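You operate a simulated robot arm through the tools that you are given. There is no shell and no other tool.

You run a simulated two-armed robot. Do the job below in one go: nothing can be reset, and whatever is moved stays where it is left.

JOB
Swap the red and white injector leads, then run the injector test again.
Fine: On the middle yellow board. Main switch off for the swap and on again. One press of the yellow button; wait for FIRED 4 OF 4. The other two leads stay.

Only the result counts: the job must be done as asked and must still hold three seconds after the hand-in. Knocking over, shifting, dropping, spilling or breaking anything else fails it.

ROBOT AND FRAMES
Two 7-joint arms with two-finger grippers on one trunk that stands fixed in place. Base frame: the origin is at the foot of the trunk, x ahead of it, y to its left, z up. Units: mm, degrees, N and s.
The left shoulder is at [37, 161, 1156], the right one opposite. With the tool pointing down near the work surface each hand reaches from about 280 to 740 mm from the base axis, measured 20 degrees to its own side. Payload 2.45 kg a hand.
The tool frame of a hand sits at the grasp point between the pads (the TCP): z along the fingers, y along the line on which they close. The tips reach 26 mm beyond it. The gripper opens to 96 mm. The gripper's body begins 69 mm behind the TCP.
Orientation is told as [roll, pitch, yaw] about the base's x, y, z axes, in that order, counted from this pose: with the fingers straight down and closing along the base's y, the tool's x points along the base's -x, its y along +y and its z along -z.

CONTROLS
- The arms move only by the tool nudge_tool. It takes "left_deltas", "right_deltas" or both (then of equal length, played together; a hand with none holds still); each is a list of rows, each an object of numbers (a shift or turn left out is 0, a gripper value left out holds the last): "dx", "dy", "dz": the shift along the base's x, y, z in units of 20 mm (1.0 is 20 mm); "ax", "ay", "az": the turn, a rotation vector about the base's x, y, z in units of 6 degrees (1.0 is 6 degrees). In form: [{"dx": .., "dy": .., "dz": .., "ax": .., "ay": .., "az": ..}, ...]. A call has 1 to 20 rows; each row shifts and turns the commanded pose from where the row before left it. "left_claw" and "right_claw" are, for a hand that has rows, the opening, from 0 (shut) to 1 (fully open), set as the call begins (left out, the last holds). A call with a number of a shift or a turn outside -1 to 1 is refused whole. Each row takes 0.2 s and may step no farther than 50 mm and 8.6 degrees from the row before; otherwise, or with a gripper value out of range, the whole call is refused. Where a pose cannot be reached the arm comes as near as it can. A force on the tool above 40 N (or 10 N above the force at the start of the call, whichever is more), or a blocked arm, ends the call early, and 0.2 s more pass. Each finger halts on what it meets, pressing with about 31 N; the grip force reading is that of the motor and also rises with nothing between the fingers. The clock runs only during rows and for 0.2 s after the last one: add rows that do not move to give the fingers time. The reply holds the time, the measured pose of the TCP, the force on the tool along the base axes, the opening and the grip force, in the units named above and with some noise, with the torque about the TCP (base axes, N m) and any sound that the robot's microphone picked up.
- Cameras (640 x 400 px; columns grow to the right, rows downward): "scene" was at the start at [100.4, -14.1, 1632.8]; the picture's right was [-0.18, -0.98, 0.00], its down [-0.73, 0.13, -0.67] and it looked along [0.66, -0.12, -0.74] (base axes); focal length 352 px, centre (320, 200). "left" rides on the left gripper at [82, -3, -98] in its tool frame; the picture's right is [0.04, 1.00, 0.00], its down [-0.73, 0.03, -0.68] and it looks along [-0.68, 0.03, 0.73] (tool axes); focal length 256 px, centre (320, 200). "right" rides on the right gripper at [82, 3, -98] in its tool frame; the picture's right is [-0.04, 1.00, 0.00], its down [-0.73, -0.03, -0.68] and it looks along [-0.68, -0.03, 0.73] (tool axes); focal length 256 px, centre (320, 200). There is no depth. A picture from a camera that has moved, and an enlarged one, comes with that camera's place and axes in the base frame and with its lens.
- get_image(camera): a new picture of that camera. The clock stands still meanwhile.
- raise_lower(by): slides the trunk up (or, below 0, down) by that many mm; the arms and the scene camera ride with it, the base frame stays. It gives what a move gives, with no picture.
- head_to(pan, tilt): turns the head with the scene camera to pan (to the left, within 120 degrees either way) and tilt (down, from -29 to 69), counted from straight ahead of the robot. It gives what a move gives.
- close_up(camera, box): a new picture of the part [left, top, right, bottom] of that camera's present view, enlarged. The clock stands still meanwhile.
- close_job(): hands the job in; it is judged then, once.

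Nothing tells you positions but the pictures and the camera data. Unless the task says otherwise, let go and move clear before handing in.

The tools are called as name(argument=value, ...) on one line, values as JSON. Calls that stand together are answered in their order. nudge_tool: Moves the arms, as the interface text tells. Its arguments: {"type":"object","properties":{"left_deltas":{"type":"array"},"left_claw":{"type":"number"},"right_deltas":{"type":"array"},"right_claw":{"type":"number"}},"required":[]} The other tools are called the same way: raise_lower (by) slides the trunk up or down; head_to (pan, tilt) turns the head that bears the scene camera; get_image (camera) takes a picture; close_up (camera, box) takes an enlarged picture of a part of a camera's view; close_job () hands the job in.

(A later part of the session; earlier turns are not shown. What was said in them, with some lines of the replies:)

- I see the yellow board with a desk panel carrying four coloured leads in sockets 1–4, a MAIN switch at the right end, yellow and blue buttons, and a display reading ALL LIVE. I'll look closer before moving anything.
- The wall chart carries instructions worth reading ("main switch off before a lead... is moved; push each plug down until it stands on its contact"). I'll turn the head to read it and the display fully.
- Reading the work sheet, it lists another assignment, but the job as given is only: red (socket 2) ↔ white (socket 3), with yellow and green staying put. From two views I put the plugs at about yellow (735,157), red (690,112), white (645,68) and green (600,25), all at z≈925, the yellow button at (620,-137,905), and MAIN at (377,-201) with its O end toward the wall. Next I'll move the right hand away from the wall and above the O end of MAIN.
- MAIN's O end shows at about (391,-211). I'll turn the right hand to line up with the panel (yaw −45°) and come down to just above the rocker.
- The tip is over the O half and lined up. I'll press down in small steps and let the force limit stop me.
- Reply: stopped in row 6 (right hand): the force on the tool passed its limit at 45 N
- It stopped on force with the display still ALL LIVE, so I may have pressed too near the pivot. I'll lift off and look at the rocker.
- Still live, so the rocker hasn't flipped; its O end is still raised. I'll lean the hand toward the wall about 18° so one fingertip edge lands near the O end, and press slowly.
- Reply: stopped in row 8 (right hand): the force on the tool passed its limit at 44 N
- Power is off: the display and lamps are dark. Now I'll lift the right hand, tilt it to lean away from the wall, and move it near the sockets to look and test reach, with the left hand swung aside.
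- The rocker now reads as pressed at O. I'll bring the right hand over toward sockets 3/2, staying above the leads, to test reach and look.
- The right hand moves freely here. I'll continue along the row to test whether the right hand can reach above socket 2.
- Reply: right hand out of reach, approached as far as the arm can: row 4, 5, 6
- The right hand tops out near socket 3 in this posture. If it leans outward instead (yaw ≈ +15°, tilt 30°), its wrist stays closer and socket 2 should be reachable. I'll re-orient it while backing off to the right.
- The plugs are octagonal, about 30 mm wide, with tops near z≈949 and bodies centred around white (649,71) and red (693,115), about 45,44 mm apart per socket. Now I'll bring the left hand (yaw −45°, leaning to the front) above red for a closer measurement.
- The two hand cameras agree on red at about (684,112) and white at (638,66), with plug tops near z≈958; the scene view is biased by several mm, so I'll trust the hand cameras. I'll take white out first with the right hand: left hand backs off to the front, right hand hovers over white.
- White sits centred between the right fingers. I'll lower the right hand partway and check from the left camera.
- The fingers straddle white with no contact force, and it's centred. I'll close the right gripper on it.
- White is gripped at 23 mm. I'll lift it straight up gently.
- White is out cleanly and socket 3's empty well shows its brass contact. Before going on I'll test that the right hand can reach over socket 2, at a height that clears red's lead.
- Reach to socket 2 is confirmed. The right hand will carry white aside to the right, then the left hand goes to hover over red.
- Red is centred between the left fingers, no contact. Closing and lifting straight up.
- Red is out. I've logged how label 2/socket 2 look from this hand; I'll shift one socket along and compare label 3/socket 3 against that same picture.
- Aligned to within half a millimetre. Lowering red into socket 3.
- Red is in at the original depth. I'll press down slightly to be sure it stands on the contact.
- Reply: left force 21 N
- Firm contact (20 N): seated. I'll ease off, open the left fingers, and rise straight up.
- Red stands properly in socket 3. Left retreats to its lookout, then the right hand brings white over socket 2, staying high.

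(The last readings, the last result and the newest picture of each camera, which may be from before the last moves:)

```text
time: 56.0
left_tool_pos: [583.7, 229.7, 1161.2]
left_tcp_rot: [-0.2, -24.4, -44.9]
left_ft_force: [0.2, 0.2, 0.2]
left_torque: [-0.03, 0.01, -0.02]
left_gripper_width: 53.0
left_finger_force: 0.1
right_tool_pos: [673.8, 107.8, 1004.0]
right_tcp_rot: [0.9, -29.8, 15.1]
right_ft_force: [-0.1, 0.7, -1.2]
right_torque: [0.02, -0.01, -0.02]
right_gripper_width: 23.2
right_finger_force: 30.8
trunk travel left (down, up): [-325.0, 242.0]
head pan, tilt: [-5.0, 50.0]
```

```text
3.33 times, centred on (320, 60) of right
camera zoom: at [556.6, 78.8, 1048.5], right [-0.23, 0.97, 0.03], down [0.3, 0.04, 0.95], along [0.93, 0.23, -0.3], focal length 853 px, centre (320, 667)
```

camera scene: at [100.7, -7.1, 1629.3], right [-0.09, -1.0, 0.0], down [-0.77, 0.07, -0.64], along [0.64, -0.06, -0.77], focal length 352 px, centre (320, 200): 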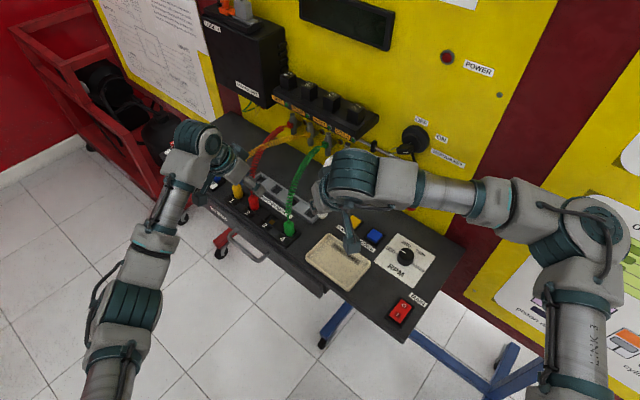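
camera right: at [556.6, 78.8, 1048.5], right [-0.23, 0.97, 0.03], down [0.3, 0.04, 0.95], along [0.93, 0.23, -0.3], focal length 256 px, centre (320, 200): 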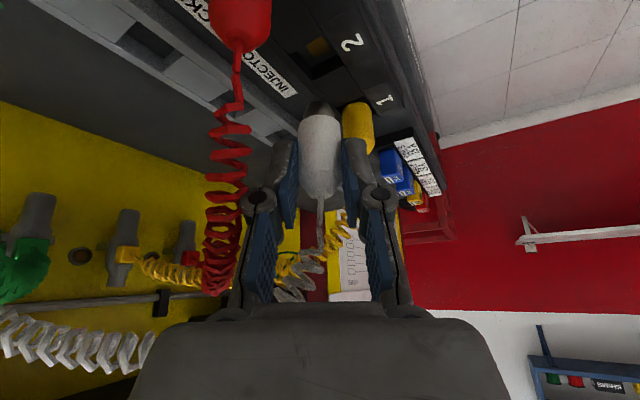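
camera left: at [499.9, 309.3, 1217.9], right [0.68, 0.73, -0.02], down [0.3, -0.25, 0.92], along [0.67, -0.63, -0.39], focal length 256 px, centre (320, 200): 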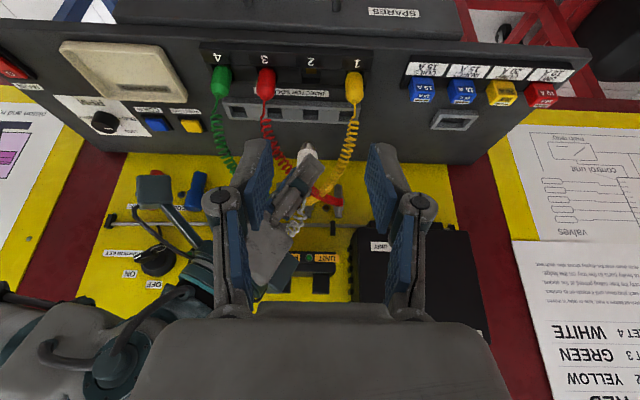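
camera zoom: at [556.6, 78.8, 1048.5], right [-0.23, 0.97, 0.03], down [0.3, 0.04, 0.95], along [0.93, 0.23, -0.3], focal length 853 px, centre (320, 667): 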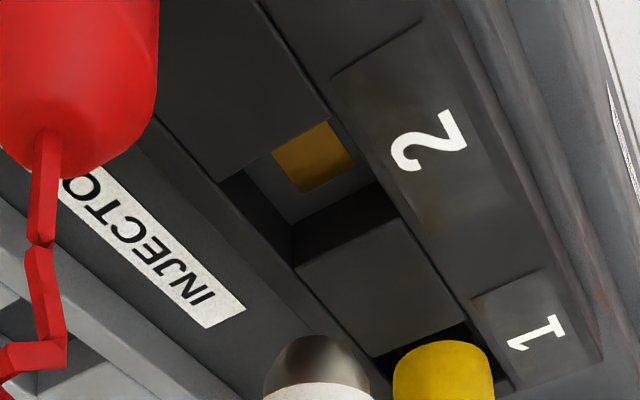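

Label 2 and its contact show 1–2 px off my reference, about 1 mm. I'll correct for that and lower white most of the way, watching force.

nudge_tool(right_deltas=[{"dx": 0.05, "dy": 0.03}, {"dz": -0.4}, {"dz": -0.4}, {"dz": -0.3}, {"dz": -0.2}, {"dz": -0.2}])

close_up(camera="right", box=[240, 40, 400, 160])

close_up(camera="left", box=[260, 40, 360, 120])

```text
time: 57.4
left_tool_pos: [582.6, 228.5, 1162.1]
left_tcp_rot: [-0.3, -24.3, -44.8]
left_ft_force: [0.1, 0.0, 0.7]
left_torque: [-0.01, 0.0, -0.03]
left_gripper_width: 52.8
left_finger_force: 0.0
right_tool_pos: [675.7, 108.7, 975.1]
right_tcp_rot: [0.9, -29.8, 15.0]
right_ft_force: [-0.2, -0.1, -0.1]
right_torque: [0.0, -0.01, 0.0]
right_gripper_width: 23.4
right_finger_force: 30.7
trunk travel left (down, up): [-325.0, 242.0]
head pan, tilt: [-5.0, 50.0]
```

```text
3.33 times, centred on (320, 100) of right
camera zoom: at [558.3, 79.5, 1018.6], right [-0.23, 0.97, 0.03], down [0.3, 0.04, 0.95], along [0.93, 0.23, -0.3], focal length 853 px, centre (320, 533)
```

zoom: 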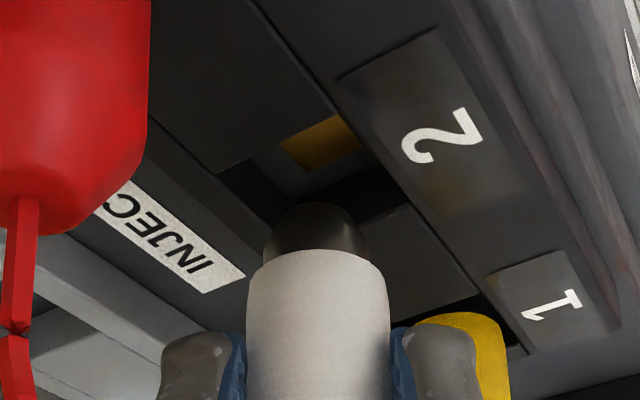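

```text
5.00 times, centred on (310, 80) of left
camera zoom: at [499.8, 307.3, 1218.3], right [0.68, 0.73, -0.02], down [0.3, -0.25, 0.92], along [0.67, -0.63, -0.39], focal length 1280 px, centre (370, 800)
```

zoom: 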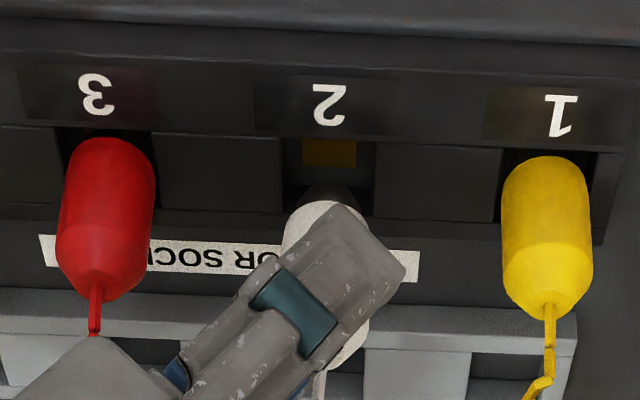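

Well aligned in the left view too. Lowering the remaining 20 mm.

nudge_tool(right_deltas=[{"dz": -0.15}, {"dz": -0.15}, {"dz": -0.1}, {"dz": -0.1}, {"dz": -0.1}, {"dz": -0.1}, {"dz": -0.1}, {"dz": -0.1}, {"dz": -0.1}])

close_up(camera="right", box=[240, 60, 400, 180])

close_up(camera="left", box=[260, 40, 360, 120])

```text
time: 59.4
left_tool_pos: [583.5, 228.3, 1162.7]
left_tcp_rot: [-0.2, -24.4, -44.8]
left_ft_force: [0.5, -0.1, -0.9]
left_torque: [0.03, 0.01, 0.01]
left_gripper_width: 53.0
left_finger_force: 0.0
right_tool_pos: [675.1, 108.5, 954.4]
right_tcp_rot: [0.8, -29.8, 15.0]
right_ft_force: [-0.3, -0.3, 0.8]
right_torque: [0.0, 0.0, 0.01]
right_gripper_width: 23.4
right_finger_force: 30.8
trunk travel left (down, up): [-325.0, 242.0]
head pan, tilt: [-5.0, 50.0]
```

```text
3.33 times, centred on (320, 120) of right
camera zoom: at [558.4, 79.2, 998.9], right [-0.23, 0.97, 0.03], down [0.3, 0.04, 0.95], along [0.93, 0.23, -0.3], focal length 853 px, centre (320, 467)
```

zoom: 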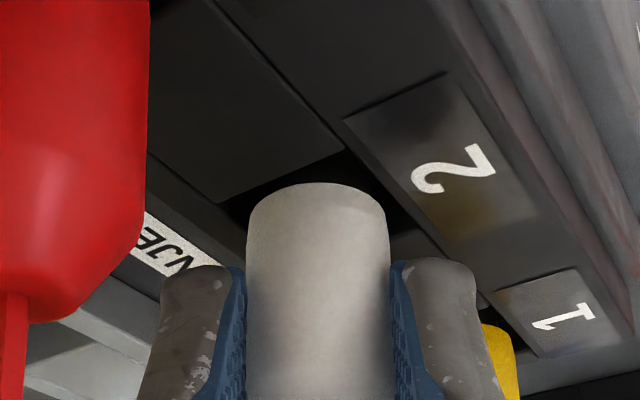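

```text
5.00 times, centred on (310, 80) of left
camera zoom: at [499.7, 307.4, 1218.4], right [0.68, 0.73, -0.02], down [0.3, -0.25, 0.92], along [0.67, -0.63, -0.39], focal length 1280 px, centre (370, 800)
```

zoom: 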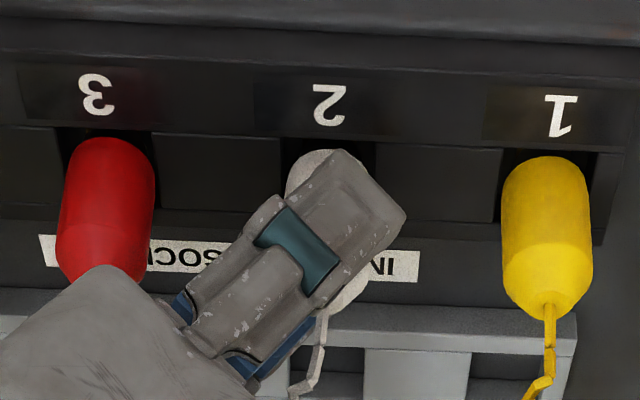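

White is in the well. Pressing lightly until it stands on the contact.

nudge_tool(right_deltas=[{"dz": -0.05}, {"dz": -0.05}, {"dz": -0.05}, {}])

```text
time: 60.4
left_tool_pos: [582.4, 228.1, 1163.3]
left_tcp_rot: [-0.1, -24.4, -44.8]
left_ft_force: [0.0, -0.4, -0.2]
left_torque: [0.01, 0.01, 0.03]
left_gripper_width: 52.6
left_finger_force: 0.1
right_tool_pos: [675.3, 108.9, 952.8]
right_tcp_rot: [1.0, -30.1, 15.0]
right_ft_force: [3.7, 0.3, 14.6]
right_torque: [0.04, -0.37, -0.03]
right_gripper_width: 23.2
right_finger_force: 31.3
trunk travel left (down, up): [-325.0, 242.0]
head pan, tilt: [-5.0, 50.0]
```

nudge_tool(right_deltas=[{"dz": -0.03}, {}])

nudge_tool(right_claw=0.5, right_deltas=[{}, {}, {}])

nudge_tool(right_deltas=[{"dz": 0.3}, {"dz": 0.6}, {"dz": 0.8}, {"dz": 1}, {"dz": 1}, {"dz": 1}, {"dz": 1}])

get_image(camera="right")

close_up(camera="left", box=[180, 30, 380, 155])

```text
time: 61.0
left_tool_pos: [581.8, 227.4, 1161.9]
left_tcp_rot: [0.0, -24.5, -44.8]
left_ft_force: [0.7, -0.8, 0.5]
left_torque: [-0.01, 0.01, -0.01]
left_gripper_width: 52.7
left_finger_force: 0.1
right_tool_pos: [674.5, 108.6, 954.5]
right_tcp_rot: [1.1, -30.2, 15.1]
right_ft_force: [5.0, 0.3, 24.1]
right_torque: [0.07, -0.54, -0.01]
right_gripper_width: 23.4
right_finger_force: 31.5
trunk travel left (down, up): [-325.0, 242.0]
head pan, tilt: [-5.0, 50.0]
```

```text
time: 61.8
left_tool_pos: [585.0, 228.2, 1162.2]
left_tcp_rot: [-0.2, -24.4, -44.9]
left_ft_force: [0.8, -0.1, -0.8]
left_torque: [0.01, -0.05, 0.01]
left_gripper_width: 52.6
left_finger_force: 0.1
right_tool_pos: [676.4, 107.6, 950.8]
right_tcp_rot: [1.0, -29.8, 15.0]
right_ft_force: [0.7, -0.3, 0.9]
right_torque: [0.03, 0.03, 0.01]
right_gripper_width: 47.8
right_finger_force: 0.0
trunk travel left (down, up): [-325.0, 242.0]
head pan, tilt: [-5.0, 50.0]
```

```text
time: 63.4
left_tool_pos: [582.0, 229.3, 1162.5]
left_tcp_rot: [-0.2, -24.3, -44.9]
left_ft_force: [0.1, 0.0, 0.3]
left_torque: [-0.01, 0.03, 0.03]
left_gripper_width: 52.8
left_finger_force: 0.1
right_tool_pos: [675.8, 109.5, 1065.6]
right_tcp_rot: [1.0, -29.9, 15.0]
right_ft_force: [-0.8, -0.7, -0.4]
right_torque: [0.01, 0.0, 0.0]
right_gripper_width: 48.0
right_finger_force: 0.1
trunk travel left (down, up): [-325.0, 242.0]
head pan, tilt: [-5.0, 50.0]
```

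```text
taken
camera right: at [558.7, 80.5, 1110.0], right [-0.23, 0.97, 0.03], down [0.3, 0.04, 0.95], along [0.93, 0.23, -0.3], focal length 256 px, centre (320, 200)
```

right: 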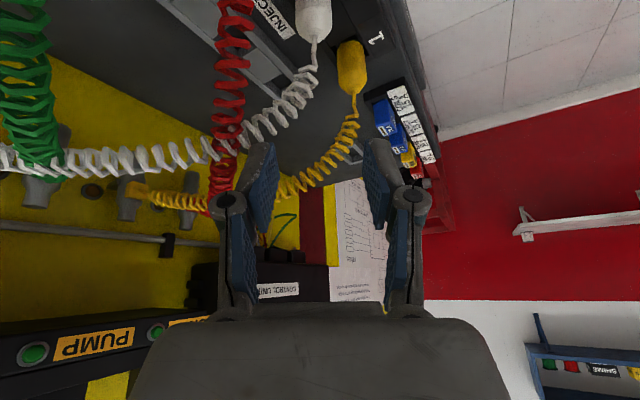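

```text
3.20 times, centred on (280, 92) of left
camera zoom: at [499.4, 307.5, 1218.5], right [0.68, 0.73, -0.02], down [0.3, -0.25, 0.92], along [0.67, -0.63, -0.39], focal length 819 px, centre (448, 544)
```

zoom: 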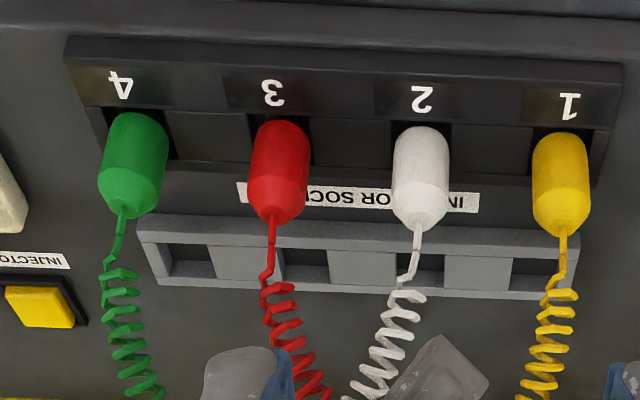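

All four plugs stand level: 1 yellow, 2 white, 3 red, 4 green. Now I'll take the right hand back to MAIN, turned to press the I end.

nudge_tool(right_claw=0, right_deltas=[{"dx": -0.97, "dy": -0.925, "dz": 0.3}, {"dx": -0.97, "dy": -0.925, "dz": 0.3}, {"dx": -0.97, "dy": -0.925, "dz": 0.2}, {"dx": -0.97, "dy": -0.925}, {"dx": -0.97, "dy": -0.925}, {"dx": -0.97, "dy": -0.925, "az": -1}, {"dx": -0.97, "dy": -0.925, "az": -1}, {"dx": -0.97, "dy": -0.925, "az": -1}, {"dx": -0.97, "dy": -0.925, "az": -1}, {"dx": -0.97, "dy": -0.925, "az": -1}, {"dx": -0.97, "dy": -0.925, "az": -1}, {"dx": -0.97, "dy": -0.925, "az": -1}, {"dx": -0.97, "dy": -0.925, "az": -1}, {"dx": -0.97, "dy": -0.925, "az": -1}, {"dx": -0.97, "dy": -0.925, "az": -1}, {"dx": -0.97, "dy": -0.925}, {"ax": 0.707, "ay": 0.707}, {"ax": 0.707, "ay": 0.707}])

get_image(camera="right")

get_image(camera="scene")

```text
time: 67.2
left_tool_pos: [582.5, 227.1, 1163.5]
left_tcp_rot: [-0.1, -24.4, -44.8]
left_ft_force: [1.1, -0.3, 0.5]
left_torque: [-0.03, 0.01, -0.01]
left_gripper_width: 52.8
left_finger_force: 0.2
right_tool_pos: [364.3, -187.4, 1082.0]
right_tcp_rot: [1.0, -17.7, -45.0]
right_ft_force: [0.2, -0.5, -0.5]
right_torque: [0.03, -0.01, 0.0]
right_gripper_width: 0.0
right_finger_force: 28.4
trunk travel left (down, up): [-325.0, 242.0]
head pan, tilt: [-5.0, 50.0]
```

```text
taken
camera right: at [288.5, -110.5, 1150.5], right [0.73, 0.68, 0.03], down [0.32, -0.38, 0.87], along [0.6, -0.63, -0.49], focal length 256 px, centre (320, 200)
```

right: 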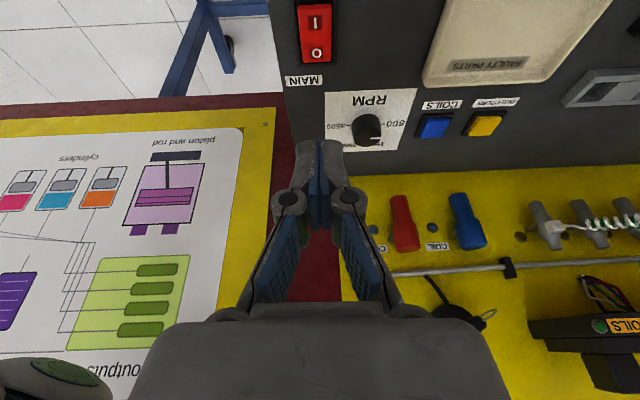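

```text
taken
camera scene: at [98.9, -6.8, 1629.4], right [-0.09, -1.0, 0.0], down [-0.77, 0.07, -0.64], along [0.64, -0.06, -0.77], focal length 352 px, centre (320, 200)
```

scene: 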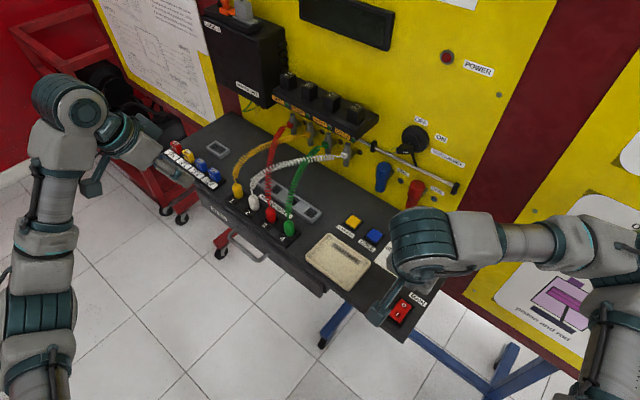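

Now down onto the I end of MAIN.

nudge_tool(right_deltas=[{"dx": 0.1, "dy": -0.1, "dz": -0.9}, {"dz": -1}, {"dz": -1}, {"dz": -1}, {"dz": -1}, {"dz": -1}, {"dz": -0.6}])

get_image(camera="right")

close_up(camera="scene", box=[350, 250, 470, 340])

```text
time: 68.8
left_tool_pos: [583.3, 226.6, 1162.3]
left_tcp_rot: [-0.1, -24.4, -44.9]
left_ft_force: [0.6, 0.9, 0.4]
left_torque: [-0.03, 0.0, 0.05]
left_gripper_width: 52.4
left_finger_force: 0.0
right_tool_pos: [366.7, -190.7, 951.0]
right_tcp_rot: [0.9, -17.9, -44.9]
right_ft_force: [0.0, -0.2, -1.0]
right_torque: [-0.03, 0.01, 0.02]
right_gripper_width: 0.0
right_finger_force: 28.7
trunk travel left (down, up): [-325.0, 242.0]
head pan, tilt: [-5.0, 50.0]
```

```text
taken
camera right: at [291.1, -113.2, 1019.7], right [0.73, 0.68, 0.03], down [0.32, -0.37, 0.87], along [0.61, -0.63, -0.49], focal length 256 px, centre (320, 200)
```

right: 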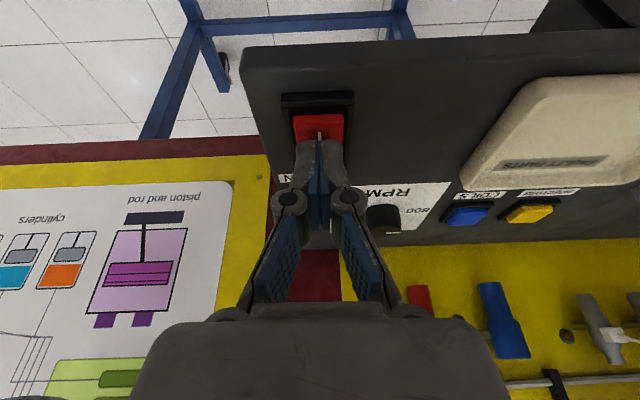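

```text
4.44 times, centred on (410, 295) of scene
camera zoom: at [98.7, -5.9, 1629.5], right [-0.09, -1.0, 0.0], down [-0.77, 0.07, -0.64], along [0.64, -0.06, -0.77], focal length 1564 px, centre (-80, -222)
```

zoom: 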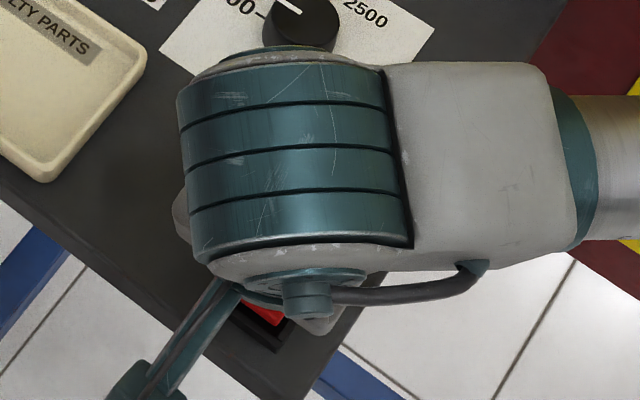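

nudge_tool(right_deltas=[{"dz": -0.2}, {"dz": -0.15}, {"dz": -0.1}, {"dz": -0.1}, {"dz": -0.1}, {"dz": -0.1}, {"dz": -0.1}, {"dz": -0.1}, {"dz": -0.1}])

close_up(camera="scene", box=[200, 0, 480, 180])

close_up(camera="right", box=[240, 40, 400, 240])

```text
time: 70.6
left_tool_pos: [579.2, 228.1, 1164.0]
left_tcp_rot: [0.0, -24.6, -44.9]
left_ft_force: [0.3, -0.2, 0.0]
left_torque: [0.0, -0.03, -0.02]
left_gripper_width: 52.7
left_finger_force: 0.2
right_tool_pos: [364.7, -190.2, 938.2]
right_tcp_rot: [1.4, -18.4, -45.1]
right_ft_force: [-9.5, -0.9, 13.7]
right_torque: [-0.04, 0.33, 0.05]
right_gripper_width: 0.0
right_finger_force: 27.8
trunk travel left (down, up): [-325.0, 242.0]
head pan, tilt: [-5.0, 50.0]
stopped in row 8 (right hand): the force on the tool passed its limit at 44 N (the readings are from after the stop); the commanded pose is now the measured one
```

```text
2.22 times, centred on (340, 90) of scene
camera zoom: at [95.2, -4.8, 1629.7], right [-0.09, -1.0, 0.0], down [-0.76, 0.07, -0.64], along [0.64, -0.06, -0.77], focal length 782 px, centre (276, 444)
```

zoom: 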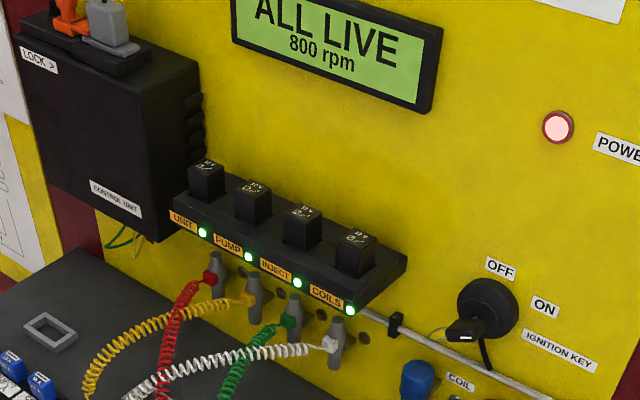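

```text
2.00 times, centred on (320, 140) of right
camera zoom: at [287.5, -112.7, 1005.6], right [0.73, 0.68, 0.04], down [0.31, -0.37, 0.88], along [0.61, -0.63, -0.48], focal length 512 px, centre (320, 320)
```

zoom: 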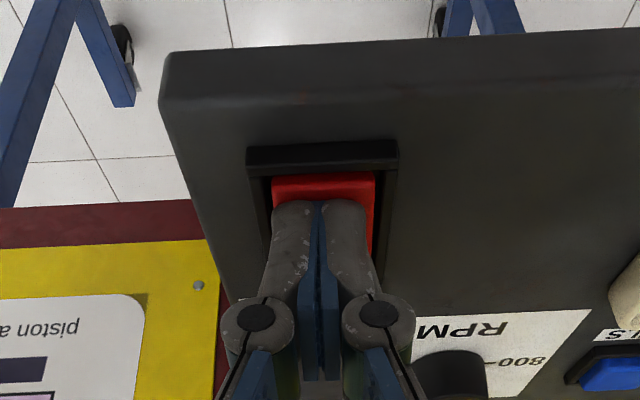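

Power is back: ALL LIVE. I'll lift off and move to hover over the yellow INJECTORS button.

nudge_tool(right_deltas=[{"dz": 1}, {"dz": 1}, {"dz": 1}, {"dz": 1}, {"dz": 1}, {"dx": 0.925, "dy": 0.17}, {"dx": 0.925, "dy": 0.17}, {"dx": 0.925, "dy": 0.17}, {"dx": 0.925, "dy": 0.17}, {"dx": 0.925, "dy": 0.17}, {"dx": 0.925, "dy": 0.17}, {"dx": 0.925, "dy": 0.17}, {"dx": 0.925, "dy": 0.17}, {"dx": 0.925, "dy": 0.17}, {"dx": 0.925, "dy": 0.17}, {"dx": 0.925, "dy": 0.17}, {"dx": 0.925, "dy": 0.17}, {"dx": 0.925, "dy": 0.17}, {"dx": 0.925, "dy": 0.17}, {}])

get_image(camera="right")

get_image(camera="scene")

get_image(camera="left")

```text
time: 74.8
left_tool_pos: [580.9, 228.8, 1163.5]
left_tcp_rot: [0.0, -24.5, -44.8]
left_ft_force: [1.1, 1.4, -0.2]
left_torque: [0.0, -0.04, -0.02]
left_gripper_width: 52.7
left_finger_force: 0.0
right_tool_pos: [625.8, -141.5, 1036.9]
right_tcp_rot: [1.3, -18.3, -45.2]
right_ft_force: [-0.3, 0.0, -0.7]
right_torque: [0.0, 0.0, 0.03]
right_gripper_width: 0.2
right_finger_force: 28.6
trunk travel left (down, up): [-325.0, 242.0]
head pan, tilt: [-5.0, 50.0]
```

```text
taken
camera right: at [548.9, -64.4, 1105.2], right [0.73, 0.68, 0.04], down [0.31, -0.37, 0.87], along [0.61, -0.63, -0.48], focal length 256 px, centre (320, 200)
```

right: 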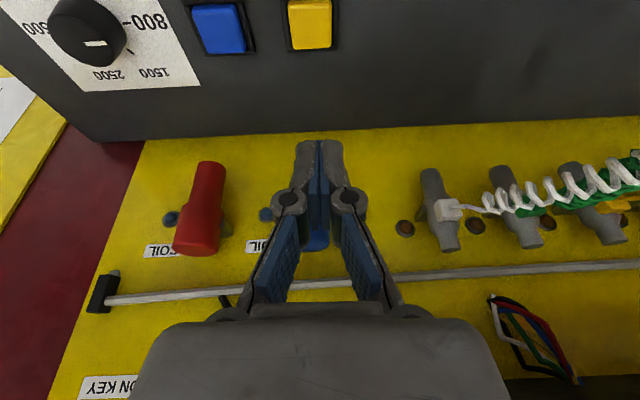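

```text
taken
camera scene: at [99.8, -4.5, 1629.4], right [-0.09, -1.0, 0.0], down [-0.77, 0.07, -0.64], along [0.64, -0.06, -0.77], focal length 352 px, centre (320, 200)
```

scene: 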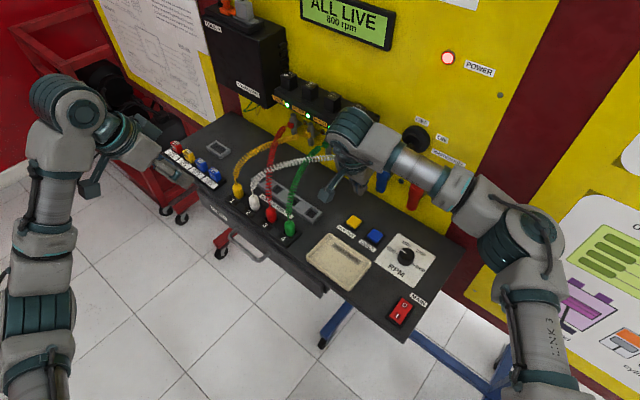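

```text
taken
camera left: at [496.7, 307.3, 1219.9], right [0.68, 0.73, -0.02], down [0.29, -0.25, 0.92], along [0.67, -0.63, -0.39], focal length 256 px, centre (320, 200)
```

left: 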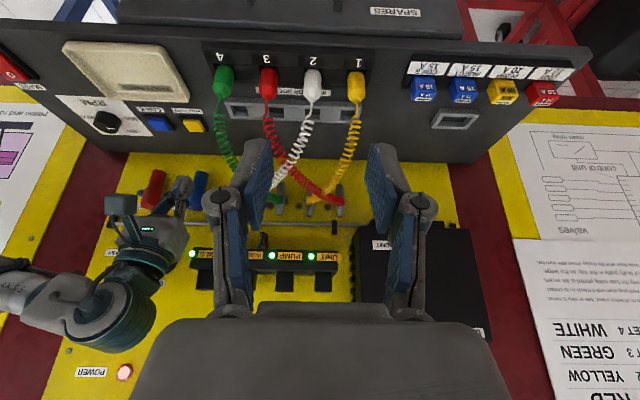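

nudge_tool(right_deltas=[{"dx": -0.27, "dy": 0.1}, {"dz": -1}, {"dz": -1}, {"dz": -1}, {"dz": -1}, {}])

get_image(camera="right")

close_up(camera="scene", box=[310, 190, 410, 260])

close_up(camera="left", box=[120, 80, 240, 180])

```text
time: 76.2
left_tool_pos: [580.6, 227.4, 1163.6]
left_tcp_rot: [0.0, -24.4, -44.9]
left_ft_force: [1.4, -0.8, 0.6]
left_torque: [0.01, 0.0, -0.01]
left_gripper_width: 52.5
left_finger_force: 0.0
right_tool_pos: [619.3, -140.6, 958.5]
right_tcp_rot: [1.4, -18.3, -45.2]
right_ft_force: [-0.4, -0.5, 0.4]
right_torque: [0.02, -0.01, 0.01]
right_gripper_width: 0.0
right_finger_force: 28.7
trunk travel left (down, up): [-325.0, 242.0]
head pan, tilt: [-5.0, 50.0]
```

```text
taken
camera right: at [542.5, -62.8, 1025.9], right [0.73, 0.68, 0.04], down [0.31, -0.38, 0.87], along [0.61, -0.63, -0.48], focal length 256 px, centre (320, 200)
```

right: 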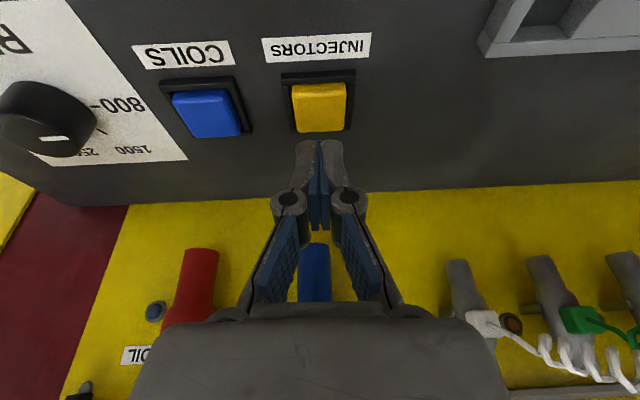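

```text
5.71 times, centred on (360, 225) of scene
camera zoom: at [99.7, -4.8, 1629.4], right [-0.09, -1.0, 0.0], down [-0.77, 0.07, -0.64], along [0.64, -0.06, -0.77], focal length 2011 px, centre (91, 57)
```

zoom: 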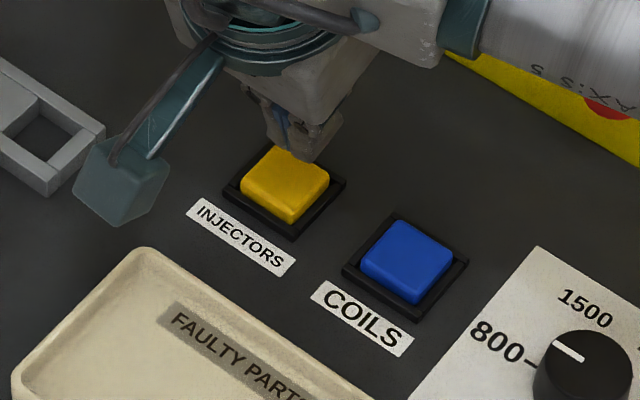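

```text
4.00 times, centred on (180, 130) of left
camera zoom: at [496.7, 307.1, 1220.0], right [0.68, 0.73, -0.02], down [0.29, -0.25, 0.92], along [0.67, -0.63, -0.39], focal length 1024 px, centre (880, 480)
```

zoom: 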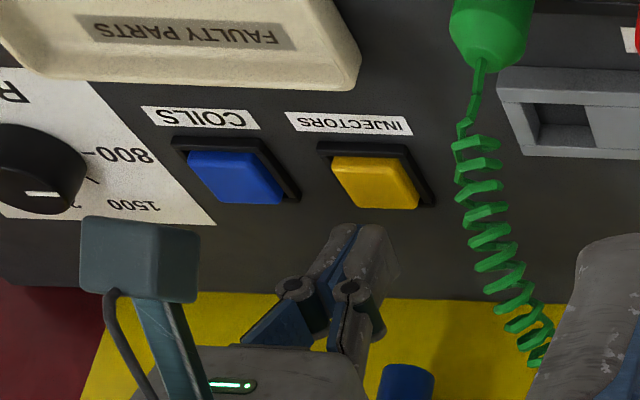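

The closed tip is lined up over the yellow button. One slow press down, then straight up.

nudge_tool(right_deltas=[{"dz": -0.5}, {"dz": -0.3}, {"dz": -0.2}, {"dz": -0.1}, {"dz": -0.1}, {"dz": -0.1}, {"dz": -0.1}, {"dz": -0.1}, {"dz": -0.1}])

close_up(camera="scene", box=[260, 0, 440, 110])

close_up(camera="left", box=[120, 80, 240, 180])

```text
time: 78.2
left_tool_pos: [579.0, 229.5, 1165.5]
left_tcp_rot: [-0.1, -24.6, -44.9]
left_ft_force: [-0.2, 0.3, 0.4]
left_torque: [-0.02, 0.03, 0.01]
left_gripper_width: 52.7
left_finger_force: 0.1
right_tool_pos: [618.9, -139.9, 929.0]
right_tcp_rot: [1.8, -18.7, -45.4]
right_ft_force: [5.6, -2.0, 33.1]
right_torque: [0.01, -0.05, -0.05]
right_gripper_width: 6.0
right_finger_force: 28.4
trunk travel left (down, up): [-325.0, 242.0]
head pan, tilt: [-5.0, 50.0]
heard: click
```

```text
3.56 times, centred on (350, 55) of scene
camera zoom: at [93.8, -3.8, 1630.3], right [-0.09, -1.0, 0.0], down [-0.76, 0.07, -0.64], along [0.64, -0.06, -0.77], focal length 1251 px, centre (213, 716)
```

zoom: 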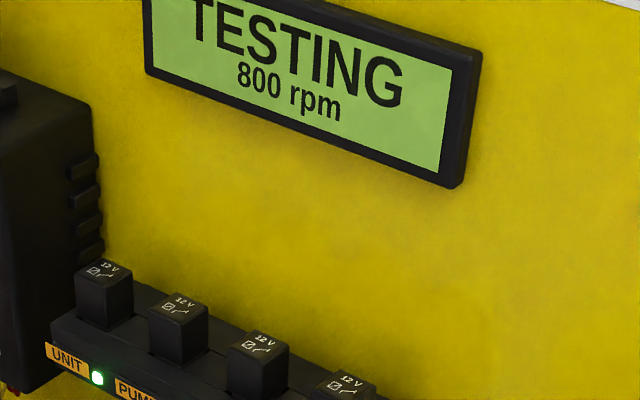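

```text
4.00 times, centred on (180, 130) of left
camera zoom: at [494.5, 307.8, 1221.1], right [0.68, 0.73, -0.02], down [0.29, -0.25, 0.92], along [0.67, -0.63, -0.38], focal length 1024 px, centre (880, 480)
```

zoom: 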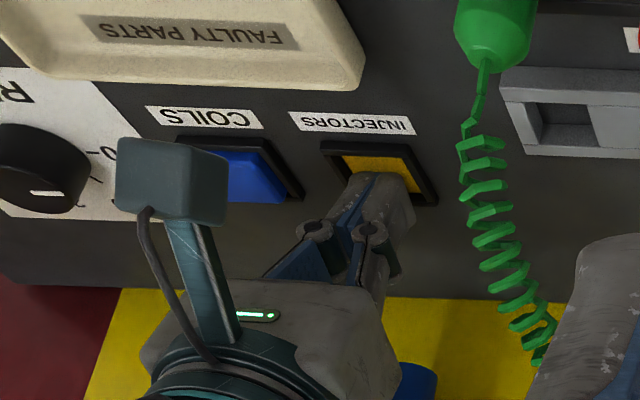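

A click, and the display says TESTING. Lifting straight off the button and waiting for the result.

nudge_tool(right_deltas=[{"dz": 1}, {"dz": 1}, {"dz": 1}, {"dz": 1}, {"dz": 1}, {}, {}, {}, {}, {}])

close_up(camera="scene", box=[200, 0, 480, 180])

```text
time: 80.4
left_tool_pos: [580.7, 228.4, 1163.5]
left_tcp_rot: [0.0, -24.4, -44.9]
left_ft_force: [-0.4, 0.6, 0.3]
left_torque: [0.0, 0.0, 0.0]
left_gripper_width: 52.6
left_finger_force: 0.1
right_tool_pos: [619.3, -141.2, 1024.2]
right_tcp_rot: [1.4, -18.3, -45.2]
right_ft_force: [-0.5, -0.4, 0.3]
right_torque: [-0.01, -0.01, -0.02]
right_gripper_width: 0.2
right_finger_force: 28.7
trunk travel left (down, up): [-325.0, 242.0]
head pan, tilt: [-5.0, 50.0]
```

```text
2.22 times, centred on (340, 90) of scene
camera zoom: at [99.8, -4.7, 1629.4], right [-0.09, -1.0, 0.0], down [-0.77, 0.07, -0.64], along [0.64, -0.06, -0.77], focal length 782 px, centre (276, 444)
```

zoom: 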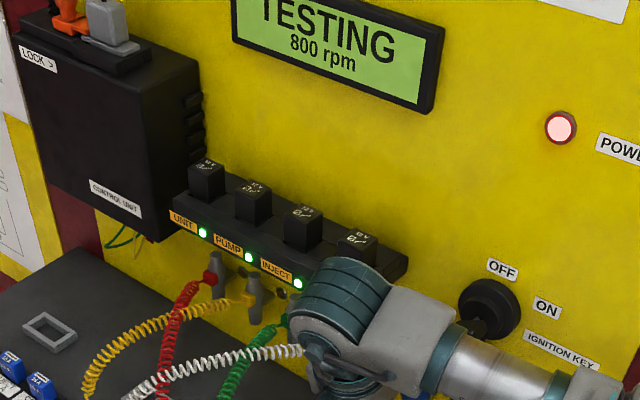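

Still TESTING; I'll wait while easing the right hand farther from the panel.

nudge_tool(right_deltas=[{"dx": -1, "dy": 0.3, "dz": 1}, {"dx": -1, "dy": 0.3, "dz": 1}, {"dx": -1, "dy": 0.3, "dz": 1}, {"dx": -1, "dz": 0.5}, {"dx": -1}, {}, {}, {}, {}, {}, {}, {}, {}, {}, {}, {}, {}])

close_up(camera="scene", box=[200, 0, 480, 180])

```text
time: 84.0
left_tool_pos: [580.9, 229.5, 1163.2]
left_tcp_rot: [0.0, -24.6, -44.8]
left_ft_force: [-0.1, 0.2, -0.6]
left_torque: [-0.01, -0.01, 0.0]
left_gripper_width: 52.9
left_finger_force: 0.2
right_tool_pos: [519.5, -122.8, 1094.3]
right_tcp_rot: [1.4, -18.4, -45.2]
right_ft_force: [-0.3, -0.5, 0.3]
right_torque: [0.0, 0.0, 0.03]
right_gripper_width: 0.0
right_finger_force: 28.1
trunk travel left (down, up): [-325.0, 242.0]
head pan, tilt: [-5.0, 50.0]
```

```text
2.22 times, centred on (340, 90) of scene
camera zoom: at [99.5, -4.8, 1629.4], right [-0.09, -1.0, 0.0], down [-0.77, 0.07, -0.64], along [0.64, -0.06, -0.77], focal length 782 px, centre (276, 444)
```

zoom: 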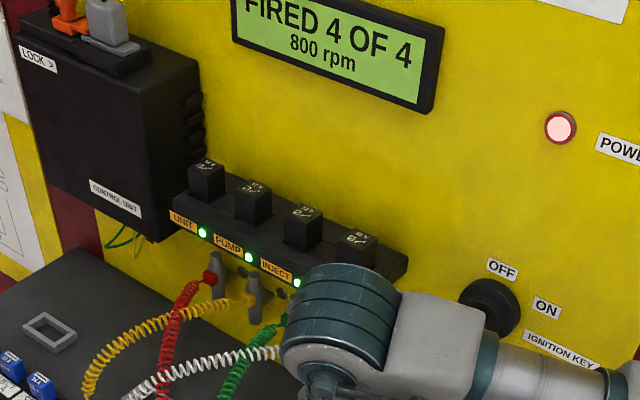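

FIRED 4 OF 4. A last overall check of the panel before handing in.

get_image(camera="left")

get_image(camera="scene")

```text
taken
camera left: at [497.0, 307.1, 1219.8], right [0.68, 0.73, -0.02], down [0.29, -0.25, 0.92], along [0.67, -0.63, -0.39], focal length 256 px, centre (320, 200)
```

left: 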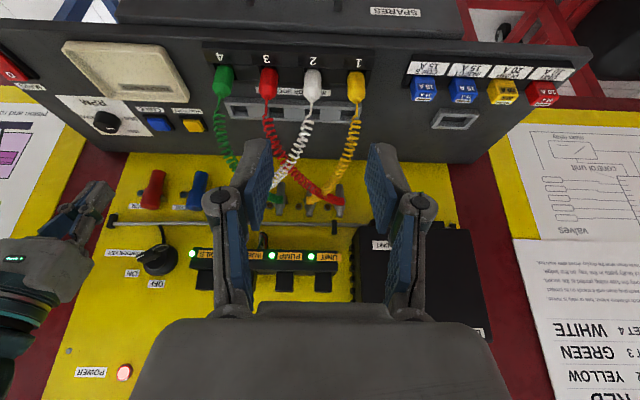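

```text
taken
camera scene: at [99.5, -4.8, 1629.4], right [-0.09, -1.0, 0.0], down [-0.77, 0.07, -0.64], along [0.64, -0.06, -0.77], focal length 352 px, centre (320, 200)
```

scene: 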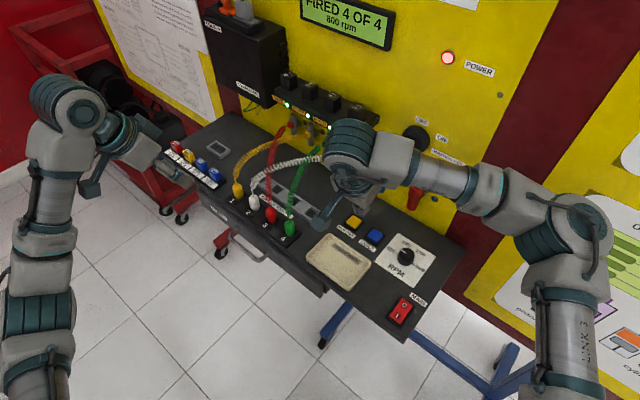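

White is in socket 2, red is in socket 3, and yellow and green were not touched. Power is on, the display reads FIRED 4 OF 4, and both hands are clear, so I'm handing in.

close_job()

```text
The job is handed in.
```

The red and white injector leads are swapped on the middle yellow board, and the injector test now shows FIRED 4 OF 4. White is in socket 2 and red is in socket 3, both pressed down onto their contacts. Yellow stayed in socket 1 and green in socket 4.

The main switch was off for the swap and is back on. I pressed the yellow button once. Both hands were clear of the board when I handed the job in.

The work sheet clipped beside the board lists a different order: red, yellow, green, white for sockets 1 to 4. I followed your instruction instead, so the leads don't match that sheet.
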